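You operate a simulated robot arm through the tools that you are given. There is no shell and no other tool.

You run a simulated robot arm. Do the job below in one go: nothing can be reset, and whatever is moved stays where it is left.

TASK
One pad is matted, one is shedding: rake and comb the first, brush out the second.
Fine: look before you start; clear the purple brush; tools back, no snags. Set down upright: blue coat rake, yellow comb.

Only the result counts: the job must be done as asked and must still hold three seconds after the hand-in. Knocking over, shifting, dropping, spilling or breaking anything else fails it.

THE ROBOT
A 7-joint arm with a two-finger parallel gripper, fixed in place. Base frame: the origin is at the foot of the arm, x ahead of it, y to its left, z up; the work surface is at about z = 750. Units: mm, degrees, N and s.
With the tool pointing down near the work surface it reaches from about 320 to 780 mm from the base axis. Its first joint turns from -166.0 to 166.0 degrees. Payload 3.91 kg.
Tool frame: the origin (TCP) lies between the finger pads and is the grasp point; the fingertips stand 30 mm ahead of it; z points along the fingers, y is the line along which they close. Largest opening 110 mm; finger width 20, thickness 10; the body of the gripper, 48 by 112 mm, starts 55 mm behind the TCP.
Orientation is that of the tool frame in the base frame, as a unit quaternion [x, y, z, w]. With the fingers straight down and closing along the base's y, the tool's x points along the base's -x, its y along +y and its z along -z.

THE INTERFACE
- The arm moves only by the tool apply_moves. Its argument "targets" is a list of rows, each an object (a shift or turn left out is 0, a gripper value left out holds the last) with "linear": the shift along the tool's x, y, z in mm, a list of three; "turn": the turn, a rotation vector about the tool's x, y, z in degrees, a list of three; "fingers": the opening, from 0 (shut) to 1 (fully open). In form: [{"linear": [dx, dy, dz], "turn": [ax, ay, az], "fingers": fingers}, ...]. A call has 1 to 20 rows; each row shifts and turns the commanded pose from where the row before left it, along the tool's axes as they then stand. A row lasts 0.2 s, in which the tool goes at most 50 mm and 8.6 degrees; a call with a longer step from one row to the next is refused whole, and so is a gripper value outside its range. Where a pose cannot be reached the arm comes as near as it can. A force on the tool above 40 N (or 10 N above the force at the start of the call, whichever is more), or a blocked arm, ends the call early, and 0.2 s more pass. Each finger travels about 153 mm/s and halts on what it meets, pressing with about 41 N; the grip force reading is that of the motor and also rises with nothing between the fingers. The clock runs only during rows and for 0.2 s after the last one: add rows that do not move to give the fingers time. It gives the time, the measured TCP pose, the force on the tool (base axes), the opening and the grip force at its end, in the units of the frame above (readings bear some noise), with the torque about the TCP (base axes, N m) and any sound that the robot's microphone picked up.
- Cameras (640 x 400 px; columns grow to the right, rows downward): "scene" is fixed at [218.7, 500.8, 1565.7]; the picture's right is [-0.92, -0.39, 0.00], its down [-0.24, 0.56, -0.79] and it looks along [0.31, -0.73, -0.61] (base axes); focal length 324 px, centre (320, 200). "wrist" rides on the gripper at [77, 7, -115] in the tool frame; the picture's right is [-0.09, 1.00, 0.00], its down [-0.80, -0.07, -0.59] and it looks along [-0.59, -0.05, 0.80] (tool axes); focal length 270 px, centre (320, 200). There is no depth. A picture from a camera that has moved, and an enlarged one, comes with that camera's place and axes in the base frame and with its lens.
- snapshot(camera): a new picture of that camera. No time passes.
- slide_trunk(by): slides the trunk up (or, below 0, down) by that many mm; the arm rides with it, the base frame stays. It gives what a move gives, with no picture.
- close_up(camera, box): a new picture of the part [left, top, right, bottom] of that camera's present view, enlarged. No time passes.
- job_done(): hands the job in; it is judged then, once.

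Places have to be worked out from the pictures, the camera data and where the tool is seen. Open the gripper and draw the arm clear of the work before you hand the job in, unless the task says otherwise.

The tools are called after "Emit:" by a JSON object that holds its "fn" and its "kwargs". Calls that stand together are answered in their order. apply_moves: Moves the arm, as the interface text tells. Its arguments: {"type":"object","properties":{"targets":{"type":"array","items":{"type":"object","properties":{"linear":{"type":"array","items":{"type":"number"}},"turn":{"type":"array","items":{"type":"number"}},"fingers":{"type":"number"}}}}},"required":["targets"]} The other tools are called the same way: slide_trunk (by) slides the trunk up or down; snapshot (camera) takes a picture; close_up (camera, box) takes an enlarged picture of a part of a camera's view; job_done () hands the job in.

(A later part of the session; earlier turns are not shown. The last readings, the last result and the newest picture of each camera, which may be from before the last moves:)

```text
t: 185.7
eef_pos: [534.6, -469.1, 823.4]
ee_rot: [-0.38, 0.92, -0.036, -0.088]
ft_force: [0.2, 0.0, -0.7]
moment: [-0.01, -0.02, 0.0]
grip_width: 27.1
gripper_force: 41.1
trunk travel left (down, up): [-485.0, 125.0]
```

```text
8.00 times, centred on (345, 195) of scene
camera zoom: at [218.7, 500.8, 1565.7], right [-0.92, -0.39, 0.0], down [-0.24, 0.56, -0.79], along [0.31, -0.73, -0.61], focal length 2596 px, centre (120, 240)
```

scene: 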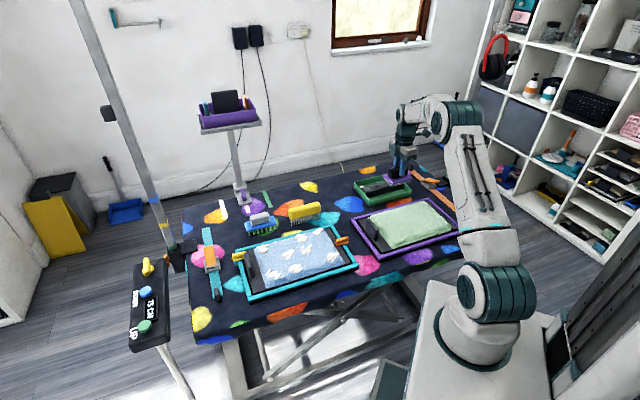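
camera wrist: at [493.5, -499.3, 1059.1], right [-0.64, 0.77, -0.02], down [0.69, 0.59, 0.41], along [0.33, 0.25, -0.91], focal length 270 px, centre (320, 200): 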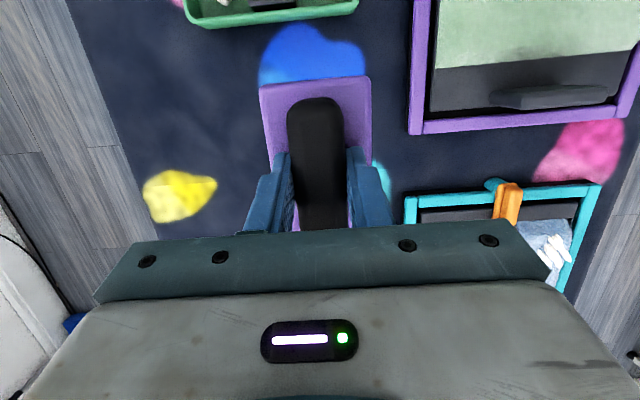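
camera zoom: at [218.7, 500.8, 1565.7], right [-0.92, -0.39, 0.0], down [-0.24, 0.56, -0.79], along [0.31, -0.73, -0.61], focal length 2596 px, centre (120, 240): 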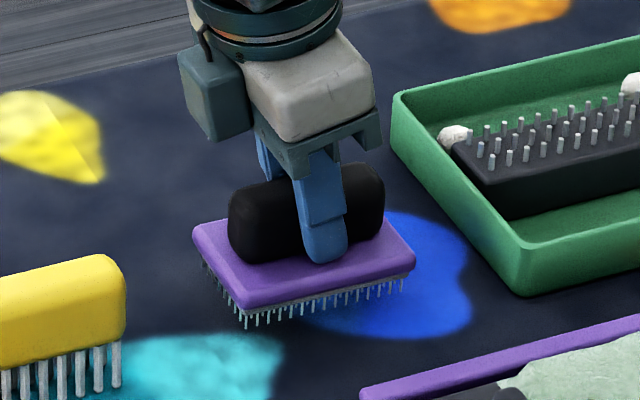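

The brush is level just above the table at its home. I'll lower gently until it touches.

Emit:
{"fn": "apply_moves", "kwargs": {"targets": [{"linear": [-0.4, 0, 2]}, {"linear": [-0.4, 0, 2]}, {"linear": [-0.2, 0, 1]}, {"linear": [0, 0, 0]}]}}

Emit:
{"fn": "apply_moves", "kwargs": {"targets": [{"linear": [-0.2, 0, 1]}, {"linear": [0, 0, 0]}]}}

```text
t: 186.7
eef_pos: [535.1, -467.4, 817.7]
ee_rot: [-0.381, 0.92, -0.037, -0.089]
ft_force: [0.6, 0.3, -1.0]
moment: [0.02, 0.03, -0.01]
grip_width: 27.3
gripper_force: 41.1
trunk travel left (down, up): [-485.0, 125.0]
```

```text
t: 187.2
eef_pos: [534.4, -468.5, 816.5]
ee_rot: [-0.381, 0.92, -0.036, -0.089]
ft_force: [-0.3, 0.5, -1.9]
moment: [0.0, 0.02, 0.02]
grip_width: 27.7
gripper_force: 41.4
trunk travel left (down, up): [-485.0, 125.0]
```

Almost there. I'll take a couple more sub-millimetre steps to touch.

Emit:
{"fn": "apply_moves", "kwargs": {"targets": [{"linear": [-0.15, 0, 0.8]}, {"linear": [0, 0, 0]}]}}

Emit:
{"fn": "apply_moves", "kwargs": {"targets": [{"linear": [-0.15, 0, 0.8]}, {"linear": [0, 0, 0]}]}}

```text
t: 187.8
eef_pos: [534.2, -467.6, 814.9]
ee_rot: [-0.381, 0.92, -0.037, -0.089]
ft_force: [-0.9, 0.3, -1.7]
moment: [-0.05, 0.01, 0.01]
grip_width: 27.4
gripper_force: 40.9
trunk travel left (down, up): [-485.0, 125.0]
```

```text
t: 188.4
eef_pos: [534.0, -469.1, 815.5]
ee_rot: [-0.381, 0.92, -0.036, -0.089]
ft_force: [0.2, 0.0, -0.5]
moment: [-0.02, 0.01, 0.0]
grip_width: 27.2
gripper_force: 41.2
trunk travel left (down, up): [-485.0, 125.0]
```

The force reading is starting to change. I'll take one more small step to be sure it's resting.

Emit:
{"fn": "apply_moves", "kwargs": {"targets": [{"linear": [-0.15, 0, 0.8]}, {"linear": [0, 0, 0]}]}}

Emit:
{"fn": "close_up", "kwargs": {"camera": "scene", "box": [310, 170, 380, 220]}}

```text
t: 189.1
eef_pos: [534.1, -468.6, 814.5]
ee_rot: [-0.381, 0.92, -0.037, -0.088]
ft_force: [0.0, 0.2, -1.0]
moment: [0.0, -0.01, 0.02]
grip_width: 27.4
gripper_force: 41.0
trunk travel left (down, up): [-485.0, 125.0]
```

```text
8.00 times, centred on (345, 195) of scene
camera zoom: at [218.7, 500.8, 1565.7], right [-0.92, -0.39, 0.0], down [-0.24, 0.56, -0.79], along [0.31, -0.73, -0.61], focal length 2596 px, centre (120, 240)
```

zoom: 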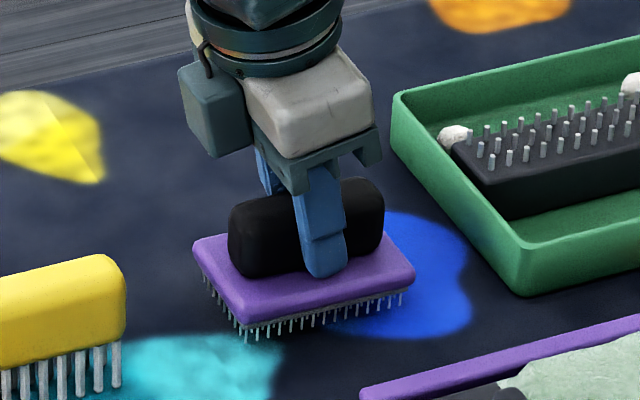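

Still no load, so it must have slid slightly in the grip too. I'll continue lowering gently.

Emit:
{"fn": "apply_moves", "kwargs": {"targets": [{"linear": [-0.2, 0, 1]}, {"linear": [0, 0, 0]}]}}

Emit:
{"fn": "apply_moves", "kwargs": {"targets": [{"linear": [-0.2, 0, 1]}, {"linear": [0, 0, 0]}]}}

Emit:
{"fn": "apply_moves", "kwargs": {"targets": [{"linear": [-0.2, 0, 0.8]}, {"linear": [0, 0, 0]}]}}

```text
t: 189.7
eef_pos: [534.6, -468.7, 813.1]
ee_rot: [-0.38, 0.92, -0.036, -0.089]
ft_force: [0.1, -0.2, -1.5]
moment: [0.0, -0.03, 0.03]
grip_width: 27.4
gripper_force: 41.0
trunk travel left (down, up): [-485.0, 125.0]
```

```text
t: 190.2
eef_pos: [534.5, -468.3, 813.0]
ee_rot: [-0.382, 0.919, -0.037, -0.089]
ft_force: [-0.2, 0.3, -1.0]
moment: [-0.02, 0.02, 0.0]
grip_width: 27.7
gripper_force: 41.1
trunk travel left (down, up): [-485.0, 125.0]
```

```text
t: 190.8
eef_pos: [534.3, -467.3, 810.5]
ee_rot: [-0.381, 0.92, -0.038, -0.089]
ft_force: [-0.3, 0.7, -1.1]
moment: [-0.01, 0.0, -0.04]
grip_width: 27.5
gripper_force: 41.1
trunk travel left (down, up): [-485.0, 125.0]
```

From the picture the brush sits about 6 mm above the table and 9 mm too far toward +u, so it slid in the grip. I'll shift it 9 mm back and lower until it rests.

Emit:
{"fn": "apply_moves", "kwargs": {"targets": [{"linear": [8.8, 0, 1.7]}, {"linear": [-0.4, 0, 2]}, {"linear": [-0.2, 0, 1]}, {"linear": [0, 0, 0]}]}}

Emit:
{"fn": "apply_moves", "kwargs": {"targets": [{"linear": [-0.2, 0, 1]}, {"linear": [0, 0, 0]}]}}

Emit:
{"fn": "close_up", "kwargs": {"camera": "scene", "box": [310, 170, 380, 220]}}

```text
t: 191.8
eef_pos: [529.0, -474.2, 808.0]
ee_rot: [-0.38, 0.92, -0.036, -0.088]
ft_force: [-0.4, -0.6, -1.5]
moment: [0.04, -0.03, -0.03]
grip_width: 27.5
gripper_force: 40.9
trunk travel left (down, up): [-485.0, 125.0]
```

```text
t: 192.4
eef_pos: [527.9, -474.0, 808.5]
ee_rot: [-0.381, 0.919, -0.038, -0.088]
ft_force: [0.8, -1.8, 4.2]
moment: [-0.12, 0.25, 0.06]
grip_width: 27.4
gripper_force: 40.9
trunk travel left (down, up): [-485.0, 125.0]
```

```text
8.00 times, centred on (345, 195) of scene
camera zoom: at [218.7, 500.8, 1565.7], right [-0.92, -0.39, 0.0], down [-0.24, 0.56, -0.79], along [0.31, -0.73, -0.61], focal length 2596 px, centre (120, 240)
```

zoom: 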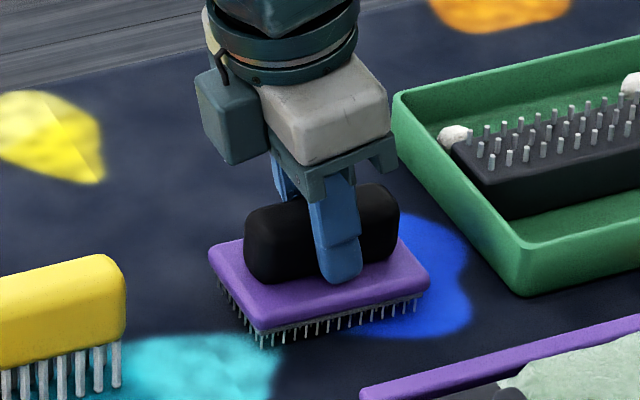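

It's touching, with the -u edge down first, and the location matches its original place. I'll level the last ~2° and release it.

Emit:
{"fn": "apply_moves", "kwargs": {"targets": [{"linear": [0, 0, 0], "turn": [0, 2, 0]}, {"linear": [0, 0, 0]}, {"linear": [0, 0, 0], "fingers": 0.5}, {"linear": [0, 0, 0]}, {"linear": [0, 0, 0]}, {"linear": [2, 0, -9.7]}, {"linear": [6, 0, -30]}, {"linear": [6, 0, -30]}, {"linear": [0, 0, 0], "turn": [0, -6.5, 0]}, {"linear": [0, 0, 0], "turn": [0, -6.5, 0], "fingers": 1}, {"linear": [0, 0, 0]}]}}

Emit:
{"fn": "snapshot", "kwargs": {"camera": "wrist"}}

Emit:
{"fn": "close_up", "kwargs": {"camera": "wrist", "box": [200, 60, 440, 230]}}

Emit:
{"fn": "close_up", "kwargs": {"camera": "scene", "box": [310, 170, 380, 220]}}

```text
t: 194.8
eef_pos: [529.3, -473.0, 878.1]
ee_rot: [-0.383, 0.924, 0.001, 0.001]
ft_force: [-0.3, -0.5, -0.1]
moment: [0.01, 0.04, -0.01]
grip_width: 109.8
gripper_force: 0.0
trunk travel left (down, up): [-485.0, 125.0]
```

```text
taken
camera wrist: at [471.1, -521.4, 993.3], right [-0.64, 0.77, 0.0], down [0.62, 0.52, 0.6], along [0.46, 0.38, -0.8], focal length 270 px, centre (320, 200)
```

wrist: 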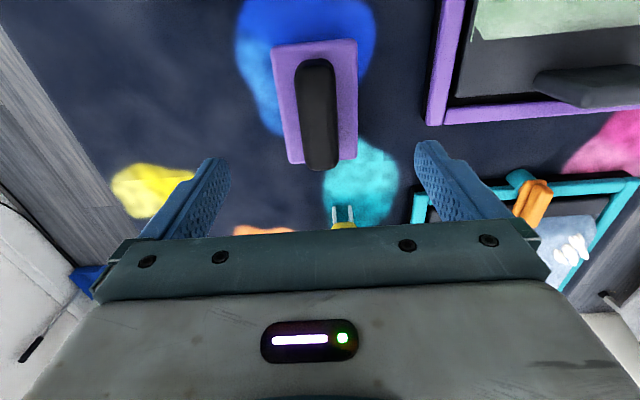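

```text
2.35 times, centred on (320, 145) of wrist
camera zoom: at [471.1, -521.4, 993.3], right [-0.64, 0.77, 0.0], down [0.62, 0.52, 0.6], along [0.46, 0.38, -0.8], focal length 636 px, centre (320, 329)
```

zoom: 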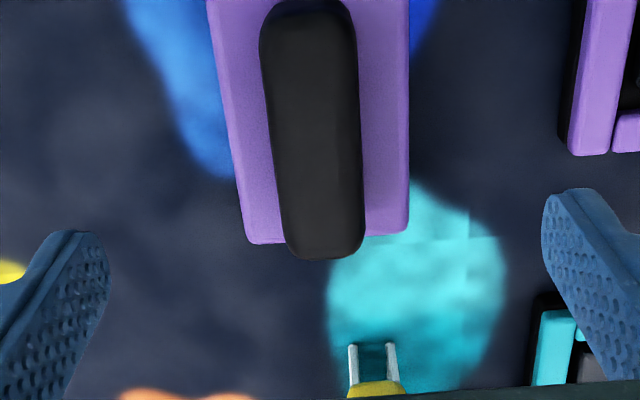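

```text
8.00 times, centred on (345, 195) of scene
camera zoom: at [218.7, 500.8, 1565.7], right [-0.92, -0.39, 0.0], down [-0.24, 0.56, -0.79], along [0.31, -0.73, -0.61], focal length 2596 px, centre (120, 240)
```

zoom: 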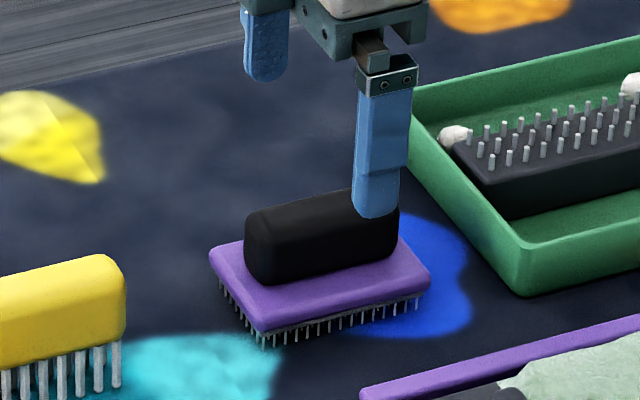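

The brush stands flat and clean, about 12 mm short of its original place; I'll correct that on the final return. I'll re-grip it level now on the handle's middle.

Emit:
{"fn": "apply_moves", "kwargs": {"targets": [{"linear": [6.5, 0, 0]}, {"linear": [0, 0, 30]}, {"linear": [0, 0, 20]}, {"linear": [0, 0, 10]}, {"linear": [0, 0, 2]}, {"linear": [0, 0, 0]}]}}

Emit:
{"fn": "close_up", "kwargs": {"camera": "wrist", "box": [200, 60, 440, 230]}}

Emit:
{"fn": "apply_moves", "kwargs": {"targets": [{"linear": [0, 0, 0], "fingers": 0}, {"linear": [0, 0, 0]}, {"linear": [0, 0, 0]}, {"linear": [0, 0, 0]}]}}

Emit:
{"fn": "close_up", "kwargs": {"camera": "scene", "box": [310, 170, 390, 230]}}

```text
t: 196.2
eef_pos: [525.3, -478.2, 816.9]
ee_rot: [-0.383, 0.924, 0.0, 0.0]
ft_force: [-0.2, -0.2, -0.8]
moment: [-0.04, -0.01, -0.01]
grip_width: 109.9
gripper_force: 0.0
trunk travel left (down, up): [-485.0, 125.0]
```

```text
2.35 times, centred on (320, 145) of wrist
camera zoom: at [466.5, -526.4, 931.3], right [-0.64, 0.77, 0.0], down [0.62, 0.52, 0.59], along [0.46, 0.38, -0.8], focal length 636 px, centre (320, 329)
```

zoom: 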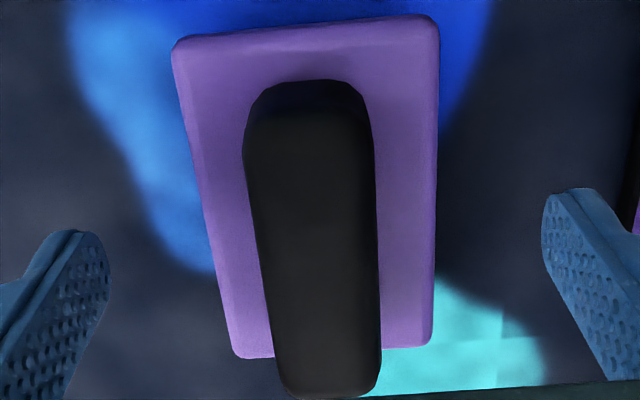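

```text
t: 197.2
eef_pos: [525.6, -477.4, 815.3]
ee_rot: [-0.382, 0.924, 0.0, 0.0]
ft_force: [-0.6, -0.3, -0.2]
moment: [0.01, 0.0, -0.05]
grip_width: 27.0
gripper_force: 40.8
trunk travel left (down, up): [-485.0, 125.0]
```

```text
6.67 times, centred on (350, 200) of scene
camera zoom: at [218.7, 500.8, 1565.7], right [-0.92, -0.39, 0.0], down [-0.24, 0.56, -0.79], along [0.31, -0.73, -0.61], focal length 2163 px, centre (120, 200)
```

zoom: 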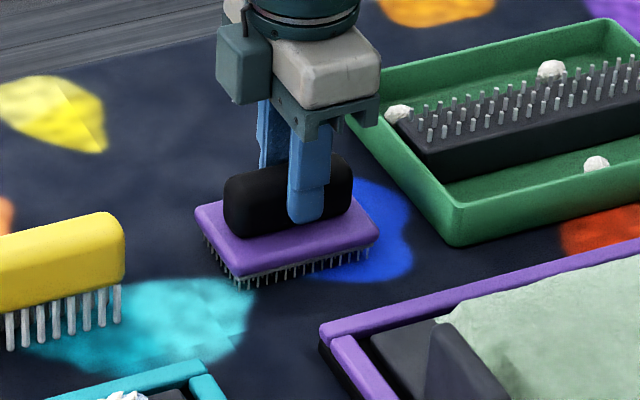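

Re-gripped level at 27 mm. I'll lift and go back to L4, stopping well short of the clip block this time (u=393, v=-570).

Emit:
{"fn": "apply_moves", "kwargs": {"targets": [{"linear": [0, 0, -15]}, {"linear": [0, 0, -35]}, {"linear": [0, 0, -35]}, {"linear": [0, 0, -25]}, {"linear": [-40, 15.4, 0]}, {"linear": [-40, 15.4, 0]}, {"linear": [-40, 15.4, 0]}, {"linear": [-40, 15.4, 0]}, {"linear": [-40, 15.4, 0]}, {"linear": [-40, 15.4, 0]}, {"linear": [-40, 15.4, 0]}, {"linear": [-40, 15.4, 0]}, {"linear": [-40, 15.4, 0]}, {"linear": [0, 0, 0]}]}}

Emit:
{"fn": "snapshot", "kwargs": {"camera": "wrist"}}

Emit:
{"fn": "close_up", "kwargs": {"camera": "scene", "box": [220, 190, 320, 260]}}

```text
t: 200.2
eef_pos: [679.7, -124.2, 925.2]
ee_rot: [-0.382, 0.924, 0.0, 0.0]
ft_force: [-0.1, 0.3, -0.1]
moment: [-0.01, -0.02, 0.01]
grip_width: 27.0
gripper_force: 41.5
trunk travel left (down, up): [-485.0, 125.0]
```

```text
taken
camera wrist: at [621.5, -173.0, 1040.0], right [-0.64, 0.77, 0.0], down [0.62, 0.52, 0.59], along [0.46, 0.38, -0.8], focal length 270 px, centre (320, 200)
```

wrist: 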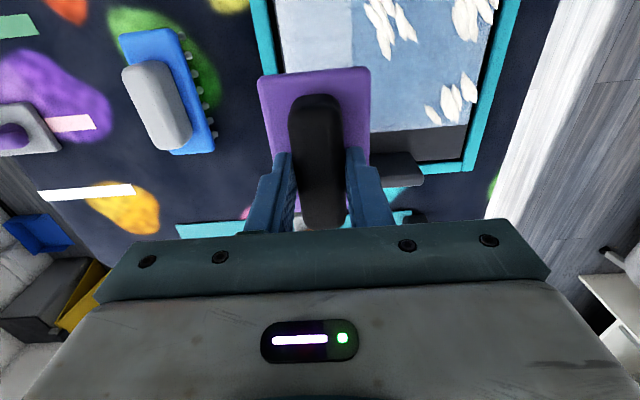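

```text
5.71 times, centred on (270, 225) of scene
camera zoom: at [218.7, 500.8, 1565.7], right [-0.92, -0.39, 0.0], down [-0.24, 0.56, -0.79], along [0.31, -0.73, -0.61], focal length 1854 px, centre (606, 57)
```

zoom: 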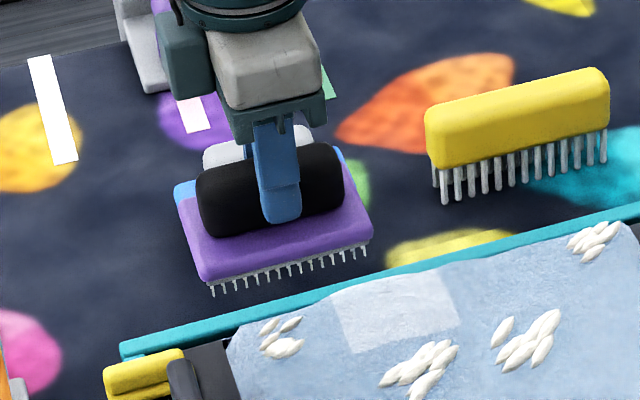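

At u=393, v=-568.5, about 19 mm short of the block. I'll lower in stages, watching for any early contact.

Emit:
{"fn": "apply_moves", "kwargs": {"targets": [{"linear": [0, 0, 30]}, {"linear": [0, 0, 30]}, {"linear": [0, 0, 5]}, {"linear": [0, 0, 2]}, {"linear": [0, 0, 2]}, {"linear": [0, 0, 0]}]}}

Emit:
{"fn": "apply_moves", "kwargs": {"targets": [{"linear": [0, 0, 1]}, {"linear": [0, 0, 1]}, {"linear": [0, 0, 0]}]}}

Emit:
{"fn": "apply_moves", "kwargs": {"targets": [{"linear": [0, 0, 1]}, {"linear": [0, 0, 1]}, {"linear": [0, 0, 0]}]}}

```text
t: 201.7
eef_pos: [681.7, -124.3, 858.6]
ee_rot: [-0.383, 0.924, 0.0, 0.0]
ft_force: [0.2, 0.0, -1.3]
moment: [0.01, -0.02, 0.01]
grip_width: 27.0
gripper_force: 40.7
trunk travel left (down, up): [-485.0, 125.0]
```

```text
t: 202.4
eef_pos: [682.0, -125.2, 855.9]
ee_rot: [-0.383, 0.924, 0.0, 0.0]
ft_force: [-0.3, 0.6, -0.6]
moment: [0.03, 0.01, 0.01]
grip_width: 27.1
gripper_force: 41.0
trunk travel left (down, up): [-485.0, 125.0]
```

```text
t: 203.2
eef_pos: [681.0, -125.0, 853.6]
ee_rot: [-0.382, 0.924, 0.0, 0.0]
ft_force: [-0.1, -0.5, -0.8]
moment: [0.0, 0.0, 0.04]
grip_width: 27.2
gripper_force: 41.1
trunk travel left (down, up): [-485.0, 125.0]
```

No contact yet at z≈853. I'll continue in fine steps.

Emit:
{"fn": "apply_moves", "kwargs": {"targets": [{"linear": [0, 0, 0.8]}, {"linear": [0, 0, 0]}]}}

Emit:
{"fn": "apply_moves", "kwargs": {"targets": [{"linear": [0, 0, 0.8]}, {"linear": [0, 0, 0]}]}}

Emit:
{"fn": "apply_moves", "kwargs": {"targets": [{"linear": [0, 0, 0.6]}, {"linear": [0, 0, 0]}]}}

```text
t: 203.8
eef_pos: [681.6, -126.0, 852.0]
ee_rot: [-0.382, 0.924, 0.0, 0.0]
ft_force: [0.0, -0.2, 1.9]
moment: [-0.01, 0.06, 0.0]
grip_width: 27.0
gripper_force: 40.9
trunk travel left (down, up): [-485.0, 125.0]
```

```text
t: 204.4
eef_pos: [681.4, -125.1, 853.1]
ee_rot: [-0.382, 0.924, -0.001, 0.0]
ft_force: [1.0, 0.1, 7.8]
moment: [-0.1, 0.16, 0.03]
grip_width: 27.3
gripper_force: 41.3
trunk travel left (down, up): [-485.0, 125.0]
```

```text
t: 205.1
eef_pos: [680.9, -125.4, 853.3]
ee_rot: [-0.382, 0.924, -0.001, 0.001]
ft_force: [2.5, -0.3, 12.5]
moment: [-0.16, 0.18, 0.0]
grip_width: 27.2
gripper_force: 41.1
trunk travel left (down, up): [-485.0, 125.0]
```

The load sits about 27 mm toward −u, on the L3 side, so the L4 edge is barely touched. I'll raise slightly, pitch the brush 2° so its +u end is lower, and re-touch.

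Emit:
{"fn": "apply_moves", "kwargs": {"targets": [{"linear": [0, 0, -4]}, {"turn": [0, 2, 0]}, {"linear": [0, 0, 2]}, {"linear": [0, 0, 0]}]}}

Emit:
{"fn": "apply_moves", "kwargs": {"targets": [{"linear": [0, 0, 0.6]}, {"linear": [0, 0, 0]}]}}

Emit:
{"fn": "apply_moves", "kwargs": {"targets": [{"linear": [0, 0, 0.6]}, {"linear": [0, 0, 0]}]}}

```text
t: 206.1
eef_pos: [680.9, -123.8, 854.2]
ee_rot: [-0.383, 0.924, -0.007, -0.016]
ft_force: [-2.2, 2.5, 5.2]
moment: [0.37, -0.08, 0.12]
grip_width: 26.7
gripper_force: 41.2
trunk travel left (down, up): [-485.0, 125.0]
```

```text
t: 206.7
eef_pos: [682.2, -123.9, 854.4]
ee_rot: [-0.383, 0.924, -0.008, -0.016]
ft_force: [-0.8, 1.8, 9.0]
moment: [0.47, -0.17, 0.11]
grip_width: 27.1
gripper_force: 41.3
trunk travel left (down, up): [-485.0, 125.0]
```

```text
t: 207.2
eef_pos: [681.8, -125.0, 853.1]
ee_rot: [-0.383, 0.924, -0.007, -0.015]
ft_force: [0.3, 1.6, 14.6]
moment: [0.54, -0.37, 0.02]
grip_width: 27.1
gripper_force: 40.8
trunk travel left (down, up): [-485.0, 125.0]
```

Now the contact is at the +u end, right on L4 and off L3. I'll ease the pressure and stroke about 38 mm, keeping the contact within L4.

Emit:
{"fn": "apply_moves", "kwargs": {"targets": [{"linear": [3, 0, -0.4]}, {"linear": [6, 0, 0.2]}, {"linear": [6, 0, 0.2]}, {"linear": [6, 0, 0.2]}, {"linear": [6, 0, 0.2]}, {"linear": [6, 0, 0.2]}, {"linear": [5, 0, 0.2]}]}}

Emit:
{"fn": "close_up", "kwargs": {"camera": "scene", "box": [225, 210, 325, 280]}}

Emit:
{"fn": "snapshot", "kwargs": {"camera": "wrist"}}

```text
t: 208.8
eef_pos: [653.4, -151.9, 852.7]
ee_rot: [-0.383, 0.924, -0.007, -0.014]
ft_force: [4.0, 4.4, 14.5]
moment: [0.83, -0.72, 0.0]
grip_width: 27.0
gripper_force: 40.8
trunk travel left (down, up): [-485.0, 125.0]
```

```text
5.71 times, centred on (275, 245) of scene
camera zoom: at [218.7, 500.8, 1565.7], right [-0.92, -0.39, 0.0], down [-0.24, 0.56, -0.79], along [0.31, -0.73, -0.61], focal length 1854 px, centre (577, -57)
```

zoom: 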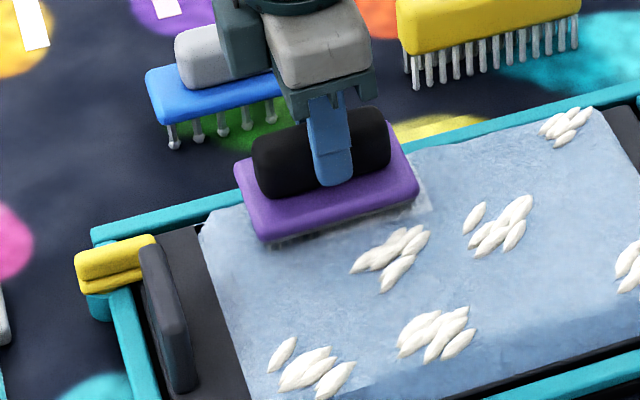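

```text
taken
camera wrist: at [597.8, -197.4, 970.6], right [-0.64, 0.77, 0.0], down [0.63, 0.53, 0.57], along [0.44, 0.36, -0.82], focal length 270 px, centre (320, 200)
```

wrist: 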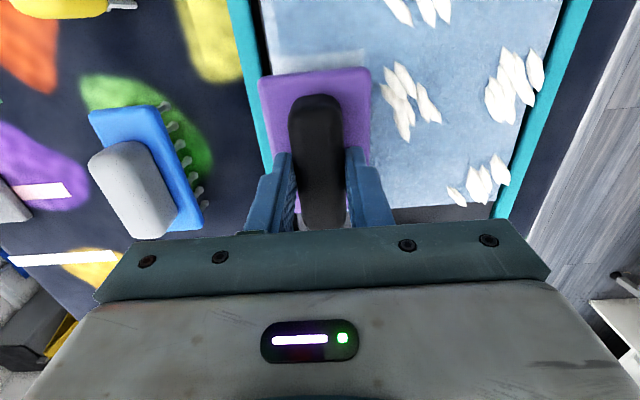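

L4's tuft is gone from view. I'll lift and verify.

Emit:
{"fn": "apply_moves", "kwargs": {"targets": [{"linear": [0, 0, -6]}, {"linear": [0, 0, -20]}, {"linear": [0, 0, -20], "turn": [0, -2, 0]}, {"linear": [20, -15, -10]}, {"linear": [30, -25, 0]}, {"linear": [30, -25, 0]}, {"linear": [0, 0, 0]}]}}

Emit:
{"fn": "close_up", "kwargs": {"camera": "scene", "box": [230, 220, 360, 300]}}

Emit:
{"fn": "close_up", "kwargs": {"camera": "scene", "box": [240, 180, 320, 230]}}

```text
t: 210.4
eef_pos: [645.5, -252.7, 908.2]
ee_rot: [-0.383, 0.924, 0.0, 0.0]
ft_force: [-0.6, 0.7, -0.4]
moment: [0.04, 0.03, 0.02]
grip_width: 27.0
gripper_force: 41.0
trunk travel left (down, up): [-485.0, 125.0]
```

```text
4.92 times, centred on (295, 260) of scene
camera zoom: at [218.7, 500.8, 1565.7], right [-0.92, -0.39, 0.0], down [-0.24, 0.56, -0.79], along [0.31, -0.73, -0.61], focal length 1598 px, centre (443, -95)
```

zoom: 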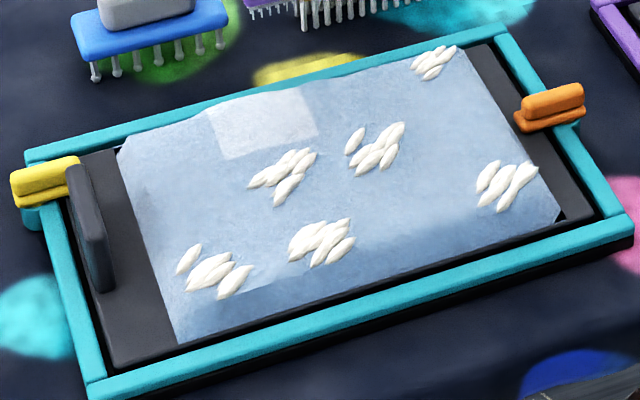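

```text
8.00 times, centred on (280, 205) of scene
camera zoom: at [218.7, 500.8, 1565.7], right [-0.92, -0.39, 0.0], down [-0.24, 0.56, -0.79], along [0.31, -0.73, -0.61], focal length 2596 px, centre (640, 160)
```

zoom: 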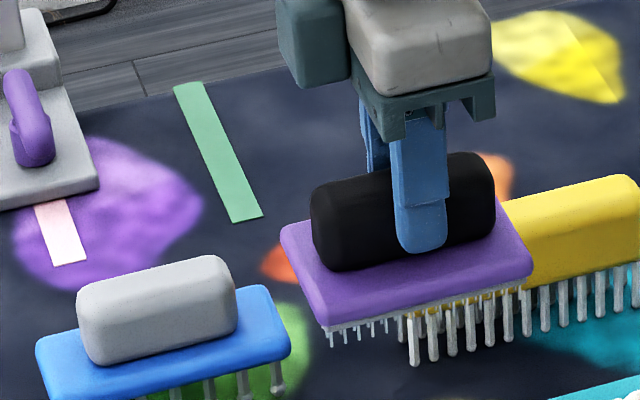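

L4 is cleared, plain blue. Now L1: I'll approach at u≈268 with the brush pitched 2° the other way, so that only its −u end touches L1 and L2 is spared.

Emit:
{"fn": "apply_moves", "kwargs": {"targets": [{"linear": [5, 34, 0]}, {"linear": [5, 34, 0]}, {"turn": [0, -2, 0]}, {"linear": [0, 0, 30]}, {"linear": [0, 0, 16]}, {"linear": [0, 0, 3]}, {"linear": [0, 0, 1]}, {"linear": [0, 0, 0]}]}}

Emit:
{"fn": "apply_moves", "kwargs": {"targets": [{"linear": [0, 0, 1]}, {"linear": [0, 0, 1]}, {"linear": [0, 0, 0]}]}}

Emit:
{"fn": "close_up", "kwargs": {"camera": "scene", "box": [260, 190, 360, 260]}}

```text
t: 212.2
eef_pos: [590.0, -211.5, 857.4]
ee_rot: [-0.382, 0.924, 0.007, 0.017]
ft_force: [-0.1, 0.2, 0.0]
moment: [0.0, -0.01, -0.01]
grip_width: 27.0
gripper_force: 41.2
trunk travel left (down, up): [-485.0, 125.0]
```

```text
t: 213.1
eef_pos: [590.1, -211.4, 855.5]
ee_rot: [-0.383, 0.924, 0.007, 0.016]
ft_force: [-0.2, 0.4, -0.8]
moment: [0.02, -0.02, -0.02]
grip_width: 26.8
gripper_force: 40.9
trunk travel left (down, up): [-485.0, 125.0]
```

```text
5.71 times, centred on (310, 225) of scene
camera zoom: at [218.7, 500.8, 1565.7], right [-0.92, -0.39, 0.0], down [-0.24, 0.56, -0.79], along [0.31, -0.73, -0.61], focal length 1854 px, centre (377, 57)
```

zoom: 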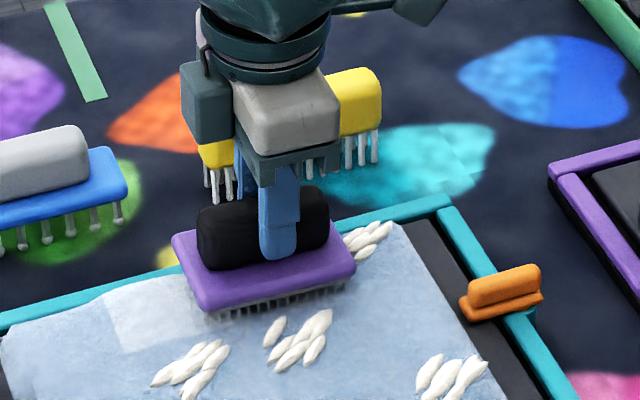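

Aligned, with the leading edge next to the L1 tuft. I'll lower to contact in fine steps.

Emit:
{"fn": "apply_moves", "kwargs": {"targets": [{"linear": [0, 0, 0.8]}, {"linear": [0, 0, 0]}]}}

Emit:
{"fn": "apply_moves", "kwargs": {"targets": [{"linear": [0, 0, 0.8]}, {"linear": [0, 0, 0]}]}}

Emit:
{"fn": "apply_moves", "kwargs": {"targets": [{"linear": [0, 0, 0.6]}, {"linear": [0, 0, 0]}]}}

```text
t: 213.7
eef_pos: [591.2, -211.5, 856.3]
ee_rot: [-0.383, 0.924, 0.007, 0.017]
ft_force: [-0.8, 0.1, -1.5]
moment: [0.01, -0.03, 0.0]
grip_width: 27.3
gripper_force: 40.5
trunk travel left (down, up): [-485.0, 125.0]
```

```text
t: 214.2
eef_pos: [591.2, -210.9, 855.1]
ee_rot: [-0.383, 0.924, 0.007, 0.016]
ft_force: [0.0, -0.5, -1.3]
moment: [0.0, 0.01, 0.0]
grip_width: 27.1
gripper_force: 40.9
trunk travel left (down, up): [-485.0, 125.0]
```

```text
t: 214.8
eef_pos: [591.2, -209.6, 853.7]
ee_rot: [-0.384, 0.923, 0.007, 0.016]
ft_force: [-0.5, 0.3, -1.2]
moment: [0.0, 0.0, 0.01]
grip_width: 27.2
gripper_force: 40.6
trunk travel left (down, up): [-485.0, 125.0]
```

Still free at z≈854. I'll continue down.

Emit:
{"fn": "apply_moves", "kwargs": {"targets": [{"linear": [0, 0, 0.8]}, {"linear": [0, 0, 0]}]}}

Emit:
{"fn": "apply_moves", "kwargs": {"targets": [{"linear": [0, 0, 0.8]}, {"linear": [0, 0, 0]}]}}

Emit:
{"fn": "apply_moves", "kwargs": {"targets": [{"linear": [0, 0, 0.6]}, {"linear": [0, 0, 0]}]}}

```text
t: 215.4
eef_pos: [591.5, -210.5, 853.2]
ee_rot: [-0.383, 0.924, 0.007, 0.016]
ft_force: [1.0, -0.5, 5.4]
moment: [-0.09, 0.24, -0.01]
grip_width: 27.1
gripper_force: 40.9
trunk travel left (down, up): [-485.0, 125.0]
```

```text
t: 216.1
eef_pos: [590.7, -211.2, 854.2]
ee_rot: [-0.383, 0.924, 0.006, 0.016]
ft_force: [0.9, -0.7, 13.9]
moment: [-0.37, 0.47, 0.02]
grip_width: 27.1
gripper_force: 40.6
trunk travel left (down, up): [-485.0, 125.0]
```

```text
t: 216.7
eef_pos: [591.0, -211.3, 853.4]
ee_rot: [-0.383, 0.923, 0.005, 0.017]
ft_force: [1.8, -1.7, 21.8]
moment: [-0.54, 0.67, 0.09]
grip_width: 27.3
gripper_force: 41.5
trunk travel left (down, up): [-485.0, 125.0]
```

Pressure is a bit high at 23 N, with contact at the −u end as intended. I'll ease off 1.2 mm and stroke across L1.

Emit:
{"fn": "apply_moves", "kwargs": {"targets": [{"linear": [0, 0, -1.2]}, {"linear": [6, 0, -0.2]}, {"linear": [7, 0, -0.24]}, {"linear": [7, 0, -0.24]}, {"linear": [7, 0, -0.24]}, {"linear": [7, 0, -0.24]}, {"linear": [7, 0, -0.24]}, {"linear": [5, 0, -0.2]}]}}

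Emit:
{"fn": "close_up", "kwargs": {"camera": "scene", "box": [260, 190, 360, 260]}}

Emit:
{"fn": "snapshot", "kwargs": {"camera": "wrist"}}

```text
t: 218.4
eef_pos: [557.5, -242.8, 853.1]
ee_rot: [-0.382, 0.924, 0.006, 0.016]
ft_force: [3.3, 4.2, 16.3]
moment: [-0.15, 0.26, -0.03]
grip_width: 27.0
gripper_force: 41.2
trunk travel left (down, up): [-485.0, 125.0]
```

```text
5.71 times, centred on (310, 225) of scene
camera zoom: at [218.7, 500.8, 1565.7], right [-0.92, -0.39, 0.0], down [-0.24, 0.56, -0.79], along [0.31, -0.73, -0.61], focal length 1854 px, centre (377, 57)
```

zoom: 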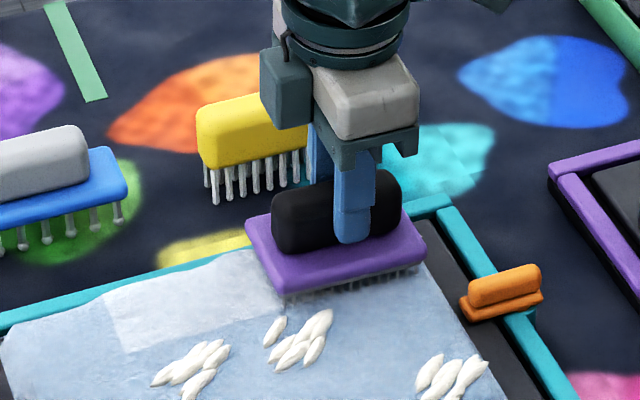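

```text
taken
camera wrist: at [496.7, -294.0, 965.5], right [-0.64, 0.77, 0.0], down [0.6, 0.5, 0.62], along [0.48, 0.4, -0.78], focal length 270 px, centre (320, 200)
```

wrist: 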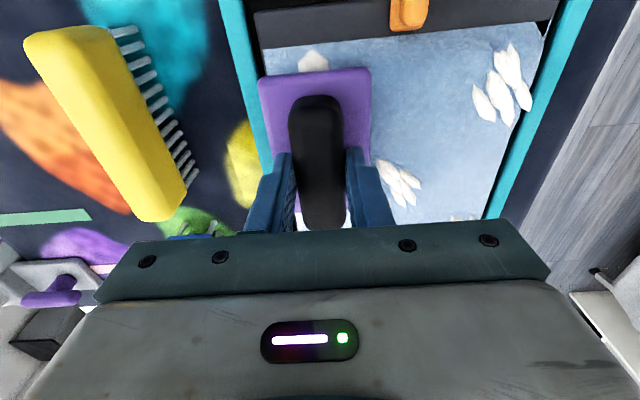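

The L2 cell has also turned white after being touched again, so clean cells whiten as soon as the brush works them. Before going on I'll check whether the finished green pad shows similar differences between its originally clean cells and its combed ones.

Emit:
{"fn": "close_up", "kwargs": {"camera": "scene", "box": [350, 190, 470, 265]}}

Emit:
{"fn": "close_up", "kwargs": {"camera": "scene", "box": [230, 215, 360, 295]}}

```text
5.33 times, centred on (410, 228) of scene
camera zoom: at [218.7, 500.8, 1565.7], right [-0.92, -0.39, 0.0], down [-0.24, 0.56, -0.79], along [0.31, -0.73, -0.61], focal length 1731 px, centre (-160, 53)
```

zoom: 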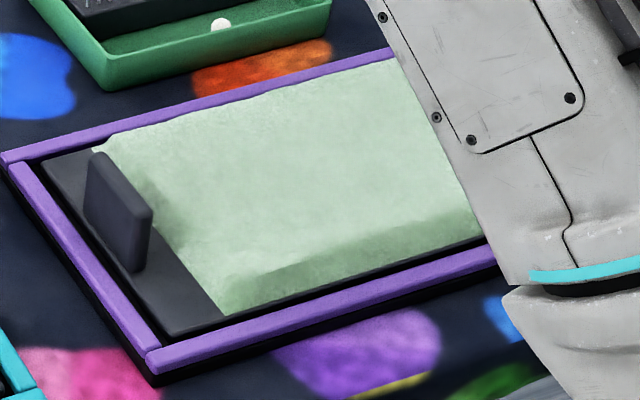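

```text
4.92 times, centred on (295, 255) of scene
camera zoom: at [218.7, 500.8, 1565.7], right [-0.92, -0.39, 0.0], down [-0.24, 0.56, -0.79], along [0.31, -0.73, -0.61], focal length 1598 px, centre (443, -71)
```

zoom: 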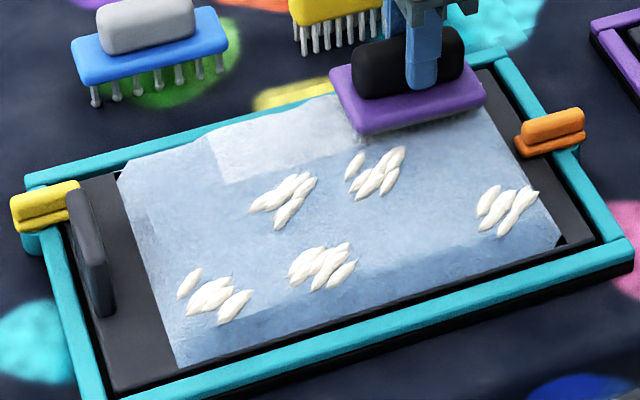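

The green pad is uniform, so finished cells look like clean ones; the whitening on the blue pad is extra brushing on clean cells, which I'll now avoid. I'll lift and check L1.

Emit:
{"fn": "apply_moves", "kwargs": {"targets": [{"linear": [0, 0, -8]}, {"linear": [0, 0, -25]}, {"linear": [0, 0, -25], "turn": [0, 2, 0]}, {"linear": [0, -35, -10]}, {"linear": [0, -35, 0]}, {"linear": [0, -20, 0]}, {"linear": [0, 0, 0]}]}}

Emit:
{"fn": "close_up", "kwargs": {"camera": "scene", "box": [230, 220, 360, 300]}}

Emit:
{"fn": "snapshot", "kwargs": {"camera": "wrist"}}

Emit:
{"fn": "close_up", "kwargs": {"camera": "scene", "box": [290, 160, 370, 220]}}

```text
t: 220.1
eef_pos: [621.7, -308.9, 920.5]
ee_rot: [-0.383, 0.924, 0.0, 0.0]
ft_force: [0.0, -0.2, -1.4]
moment: [0.02, 0.03, 0.0]
grip_width: 27.0
gripper_force: 41.1
trunk travel left (down, up): [-485.0, 125.0]
```

```text
4.92 times, centred on (295, 260) of scene
camera zoom: at [218.7, 500.8, 1565.7], right [-0.92, -0.39, 0.0], down [-0.24, 0.56, -0.79], along [0.31, -0.73, -0.61], focal length 1598 px, centre (443, -95)
```

zoom: 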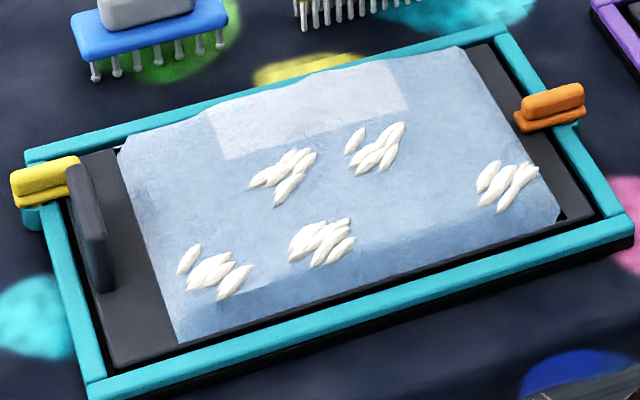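

```text
taken
camera wrist: at [562.2, -357.3, 1035.8], right [-0.64, 0.77, 0.0], down [0.62, 0.52, 0.59], along [0.46, 0.38, -0.8], focal length 270 px, centre (320, 200)
```

wrist: 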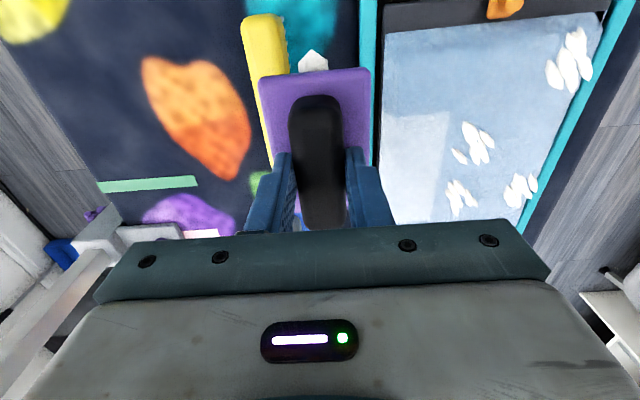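

```text
6.67 times, centred on (330, 190) of scene
camera zoom: at [218.7, 500.8, 1565.7], right [-0.92, -0.39, 0.0], down [-0.24, 0.56, -0.79], along [0.31, -0.73, -0.61], focal length 2163 px, centre (253, 267)
```

zoom: 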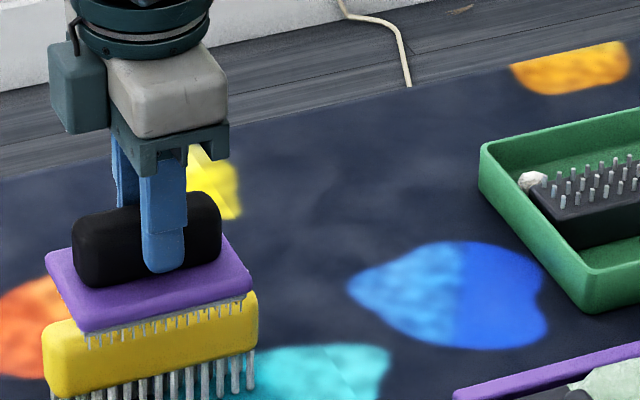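

Lane L is fully free of tufts, with L2 and L3 whitened. For the rest I'll pitch the brush 8°, so only a narrow strip at its trailing (+u) edge touches and just the tufted cell is worked. Next is M3.

Emit:
{"fn": "apply_moves", "kwargs": {"targets": [{"linear": [-26.6, 37.3, 0]}, {"linear": [-26.6, 37.3, 0]}, {"linear": [-26.6, 37.3, 0]}, {"linear": [-26.6, 37.3, 0]}, {"turn": [0, 4, 0]}, {"turn": [0, 4, 0]}, {"linear": [-4, 0, 28.5]}, {"linear": [-3.3, 0, 23.5]}, {"linear": [0, 0, 0]}]}}

Emit:
{"fn": "close_up", "kwargs": {"camera": "scene", "box": [240, 200, 340, 270]}}

Emit:
{"fn": "snapshot", "kwargs": {"camera": "wrist"}}

```text
t: 222.1
eef_pos: [590.9, -126.8, 869.2]
ee_rot: [-0.382, 0.922, -0.026, -0.064]
ft_force: [-0.5, 0.1, -0.7]
moment: [-0.03, 0.0, 0.03]
grip_width: 27.1
gripper_force: 40.4
trunk travel left (down, up): [-485.0, 125.0]
```

```text
5.71 times, centred on (290, 235) of scene
camera zoom: at [218.7, 500.8, 1565.7], right [-0.92, -0.39, 0.0], down [-0.24, 0.56, -0.79], along [0.31, -0.73, -0.61], focal length 1854 px, centre (491, 0)
```

zoom: 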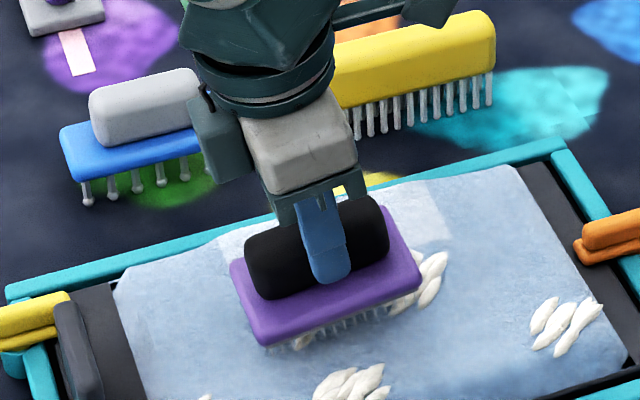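

```text
taken
camera wrist: at [543.9, -164.1, 993.2], right [-0.64, 0.77, -0.01], down [0.67, 0.57, 0.48], along [0.37, 0.3, -0.88], focal length 270 px, centre (320, 200)
```

wrist: 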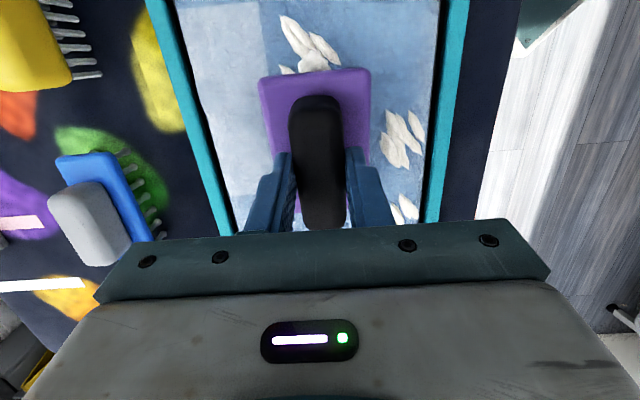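

The trailing edge is above M3's +u side. I'll lower toward contact, expected at TCP z≈858.

Emit:
{"fn": "apply_moves", "kwargs": {"targets": [{"linear": [-0.7, 0, 5]}, {"linear": [-0.3, 0, 2]}, {"linear": [-0.14, 0, 1]}, {"linear": [0, 0, 0]}]}}

Emit:
{"fn": "apply_moves", "kwargs": {"targets": [{"linear": [-0.14, 0, 1]}, {"linear": [0, 0, 0]}]}}

```text
t: 223.1
eef_pos: [590.9, -127.2, 861.5]
ee_rot: [-0.382, 0.921, -0.026, -0.065]
ft_force: [0.3, -1.0, -1.5]
moment: [0.0, -0.01, 0.02]
grip_width: 27.0
gripper_force: 41.4
trunk travel left (down, up): [-485.0, 125.0]
```

```text
t: 223.7
eef_pos: [590.8, -127.2, 859.9]
ee_rot: [-0.381, 0.922, -0.027, -0.064]
ft_force: [0.3, 0.3, -1.1]
moment: [-0.02, 0.02, 0.03]
grip_width: 27.0
gripper_force: 40.6
trunk travel left (down, up): [-485.0, 125.0]
```

No contact yet. I'll make one more small step.

Emit:
{"fn": "apply_moves", "kwargs": {"targets": [{"linear": [-0.14, 0, 0.9]}, {"linear": [0, 0, 0]}]}}

Emit:
{"fn": "apply_moves", "kwargs": {"targets": [{"linear": [-0.1, 0, 0.7]}, {"linear": [0, 0, 0]}]}}

```text
t: 224.2
eef_pos: [590.5, -127.7, 858.4]
ee_rot: [-0.382, 0.922, -0.026, -0.064]
ft_force: [-0.6, -0.5, -1.3]
moment: [-0.01, 0.01, 0.02]
grip_width: 27.1
gripper_force: 41.0
trunk travel left (down, up): [-485.0, 125.0]
```

```text
t: 224.8
eef_pos: [591.4, -128.2, 858.6]
ee_rot: [-0.382, 0.921, -0.028, -0.065]
ft_force: [-0.3, 0.2, -1.1]
moment: [0.0, -0.02, -0.01]
grip_width: 27.0
gripper_force: 41.0
trunk travel left (down, up): [-485.0, 125.0]
```

Still free. I'll continue with 0.8 mm steps.

Emit:
{"fn": "apply_moves", "kwargs": {"targets": [{"linear": [-0.11, 0, 0.8]}, {"linear": [0, 0, 0]}]}}

Emit:
{"fn": "apply_moves", "kwargs": {"targets": [{"linear": [-0.11, 0, 0.8]}, {"linear": [0, 0, 0]}]}}

```text
t: 225.4
eef_pos: [590.8, -128.5, 858.6]
ee_rot: [-0.382, 0.922, -0.026, -0.064]
ft_force: [0.2, 0.0, 3.4]
moment: [0.19, -0.14, 0.01]
grip_width: 27.1
gripper_force: 41.4
trunk travel left (down, up): [-485.0, 125.0]
```

```text
t: 226.1
eef_pos: [590.6, -126.9, 856.7]
ee_rot: [-0.381, 0.922, -0.027, -0.064]
ft_force: [0.1, 0.7, 10.3]
moment: [0.34, -0.34, -0.02]
grip_width: 27.1
gripper_force: 41.1
trunk travel left (down, up): [-485.0, 125.0]
```

Contact is about 11 N at the trailing edge. I'll stroke 42 mm within M3.

Emit:
{"fn": "apply_moves", "kwargs": {"targets": [{"linear": [5.94, 0, 0.64]}, {"linear": [5.94, 0, 0.835]}, {"linear": [5.94, 0, 0.835]}, {"linear": [5.94, 0, 0.835]}, {"linear": [5.94, 0, 0.835]}, {"linear": [5.94, 0, 0.835]}, {"linear": [5.94, 0, 0.835]}]}}

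Emit:
{"fn": "close_up", "kwargs": {"camera": "scene", "box": [240, 200, 340, 270]}}

Emit:
{"fn": "snapshot", "kwargs": {"camera": "wrist"}}

```text
t: 227.7
eef_pos: [561.0, -156.7, 856.3]
ee_rot: [-0.382, 0.922, -0.027, -0.064]
ft_force: [3.9, 5.3, 16.7]
moment: [0.77, -0.71, -0.02]
grip_width: 27.0
gripper_force: 41.0
trunk travel left (down, up): [-485.0, 125.0]
```

```text
5.71 times, centred on (290, 235) of scene
camera zoom: at [218.7, 500.8, 1565.7], right [-0.92, -0.39, 0.0], down [-0.24, 0.56, -0.79], along [0.31, -0.73, -0.61], focal length 1854 px, centre (491, 0)
```

zoom: 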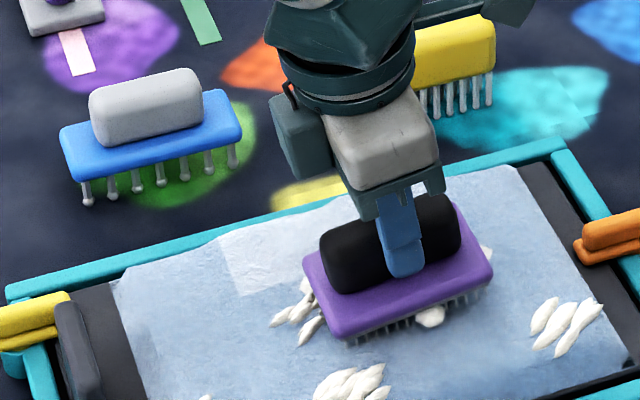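

```text
taken
camera wrist: at [513.7, -193.6, 981.6], right [-0.64, 0.77, -0.01], down [0.67, 0.57, 0.48], along [0.37, 0.3, -0.88], focal length 270 px, centre (320, 200)
```

wrist: 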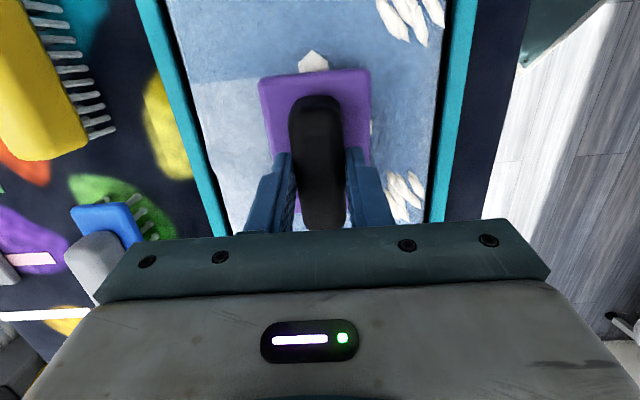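

M3's tuft is about half its size now and the brush shows two blobs. I'll lift, go back and make a second M3 stroke with slightly lighter pressure.

Emit:
{"fn": "apply_moves", "kwargs": {"targets": [{"linear": [0.7, 0, -4.95]}, {"linear": [-13.86, 0, -1.95]}, {"linear": [-13.86, 0, -1.95]}, {"linear": [-13.86, 0, -1.95]}, {"linear": [-0.64, 0, 4.5]}, {"linear": [0, 0, 0]}, {"linear": [5.94, 0, 0.8]}, {"linear": [5.94, 0, 0.77]}, {"linear": [5.94, 0, 0.77]}, {"linear": [5.94, 0, 0.77]}, {"linear": [5.94, 0, 0.77]}, {"linear": [5.94, 0, 0.77]}, {"linear": [5.94, 0, 0.77]}]}}

Emit:
{"fn": "close_up", "kwargs": {"camera": "scene", "box": [240, 200, 340, 270]}}

```text
t: 230.4
eef_pos: [560.4, -156.0, 857.1]
ee_rot: [-0.382, 0.922, -0.027, -0.065]
ft_force: [2.1, 2.3, 7.1]
moment: [0.34, -0.33, -0.01]
grip_width: 27.2
gripper_force: 41.4
trunk travel left (down, up): [-485.0, 125.0]
```

```text
5.71 times, centred on (290, 235) of scene
camera zoom: at [218.7, 500.8, 1565.7], right [-0.92, -0.39, 0.0], down [-0.24, 0.56, -0.79], along [0.31, -0.73, -0.61], focal length 1854 px, centre (491, 0)
```

zoom: 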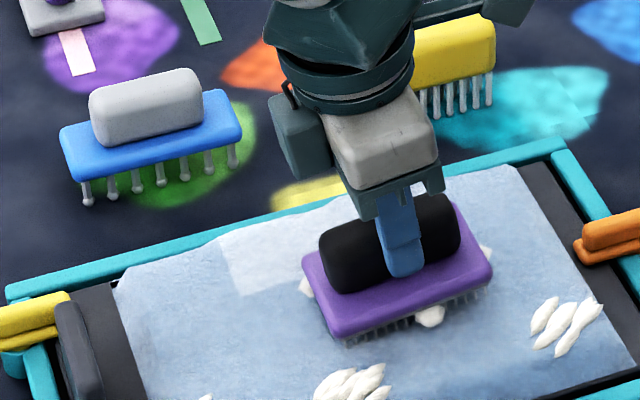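

M3 is clear and the brush now shows three blobs (full). I'll lift, level and look before clearing it.

Emit:
{"fn": "apply_moves", "kwargs": {"targets": [{"linear": [1.4, 0, -9.9]}, {"linear": [4, 0, -28]}, {"linear": [4, 0, -28], "turn": [0, -4, 0]}, {"linear": [0, -40, 0], "turn": [0, -4, 0]}, {"linear": [0, -45, 0]}, {"linear": [10, -45, 0]}, {"linear": [20, -40, 0]}, {"linear": [0, 0, 0]}]}}

Emit:
{"fn": "close_up", "kwargs": {"camera": "scene", "box": [230, 220, 360, 300]}}

Emit:
{"fn": "snapshot", "kwargs": {"camera": "wrist"}}

```text
t: 232.2
eef_pos: [661.7, -299.0, 924.5]
ee_rot: [-0.384, 0.923, 0.0, 0.0]
ft_force: [-1.2, 0.4, -0.2]
moment: [0.04, 0.0, -0.01]
grip_width: 26.8
gripper_force: 40.9
trunk travel left (down, up): [-485.0, 125.0]
```

```text
4.92 times, centred on (295, 260) of scene
camera zoom: at [218.7, 500.8, 1565.7], right [-0.92, -0.39, 0.0], down [-0.24, 0.56, -0.79], along [0.31, -0.73, -0.61], focal length 1598 px, centre (443, -95)
```

zoom: 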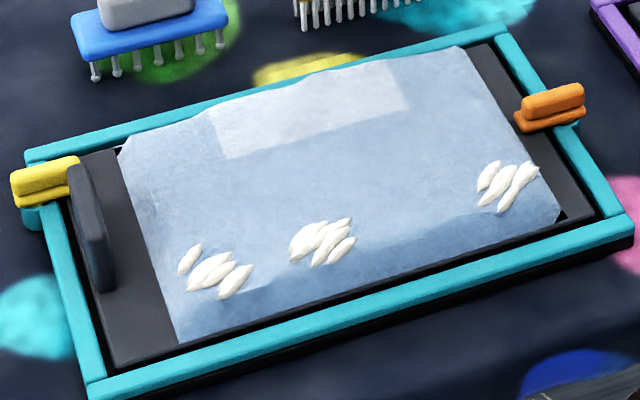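

```text
taken
camera wrist: at [602.3, -346.7, 1038.7], right [-0.64, 0.77, 0.0], down [0.62, 0.52, 0.59], along [0.46, 0.38, -0.8], focal length 270 px, centre (320, 200)
```

wrist: 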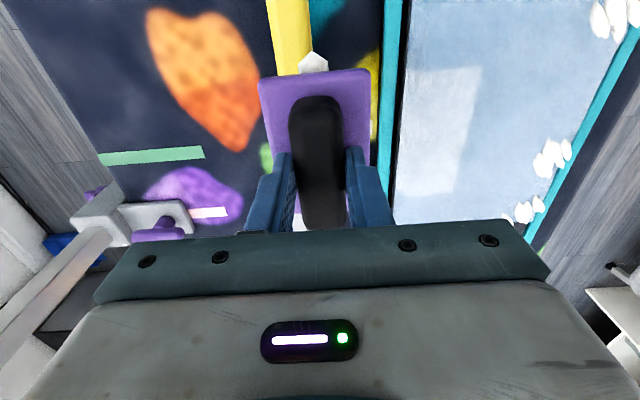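

M3 and M2 are both clear with no whitening, leaving R4, R3 and R1. The brush is full, so I'll take it to the tray to clear.

Emit:
{"fn": "apply_moves", "kwargs": {"targets": [{"linear": [41.8, -7.3, 0]}, {"linear": [41.8, -7.3, 0]}, {"linear": [41.8, -7.3, 0]}, {"linear": [41.8, -7.3, 0]}, {"linear": [41.8, -7.3, 0]}, {"linear": [41.8, -7.3, 0]}, {"linear": [41.8, -7.3, 0]}, {"linear": [41.8, -7.3, 0]}, {"linear": [41.8, -7.3, 0]}, {"linear": [0, 0, 30]}, {"linear": [0, 0, 24]}, {"linear": [0, 0, 5]}, {"linear": [0, 0, 2]}, {"linear": [0, 0, 0]}]}}

Emit:
{"fn": "close_up", "kwargs": {"camera": "scene", "box": [330, 140, 430, 210]}}

```text
t: 235.2
eef_pos: [441.4, -610.7, 862.6]
ee_rot: [-0.382, 0.924, 0.0, -0.001]
ft_force: [0.1, -0.4, -1.4]
moment: [-0.05, 0.03, -0.03]
grip_width: 26.9
gripper_force: 41.4
trunk travel left (down, up): [-485.0, 125.0]
```

```text
5.71 times, centred on (380, 175) of scene
camera zoom: at [218.7, 500.8, 1565.7], right [-0.92, -0.39, 0.0], down [-0.24, 0.56, -0.79], along [0.31, -0.73, -0.61], focal length 1854 px, centre (-23, 343)
```

zoom: 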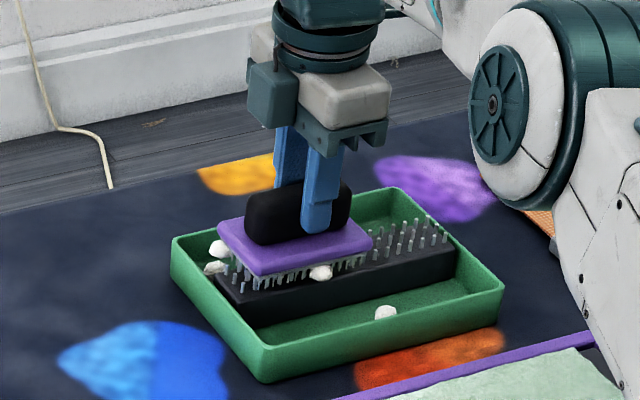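

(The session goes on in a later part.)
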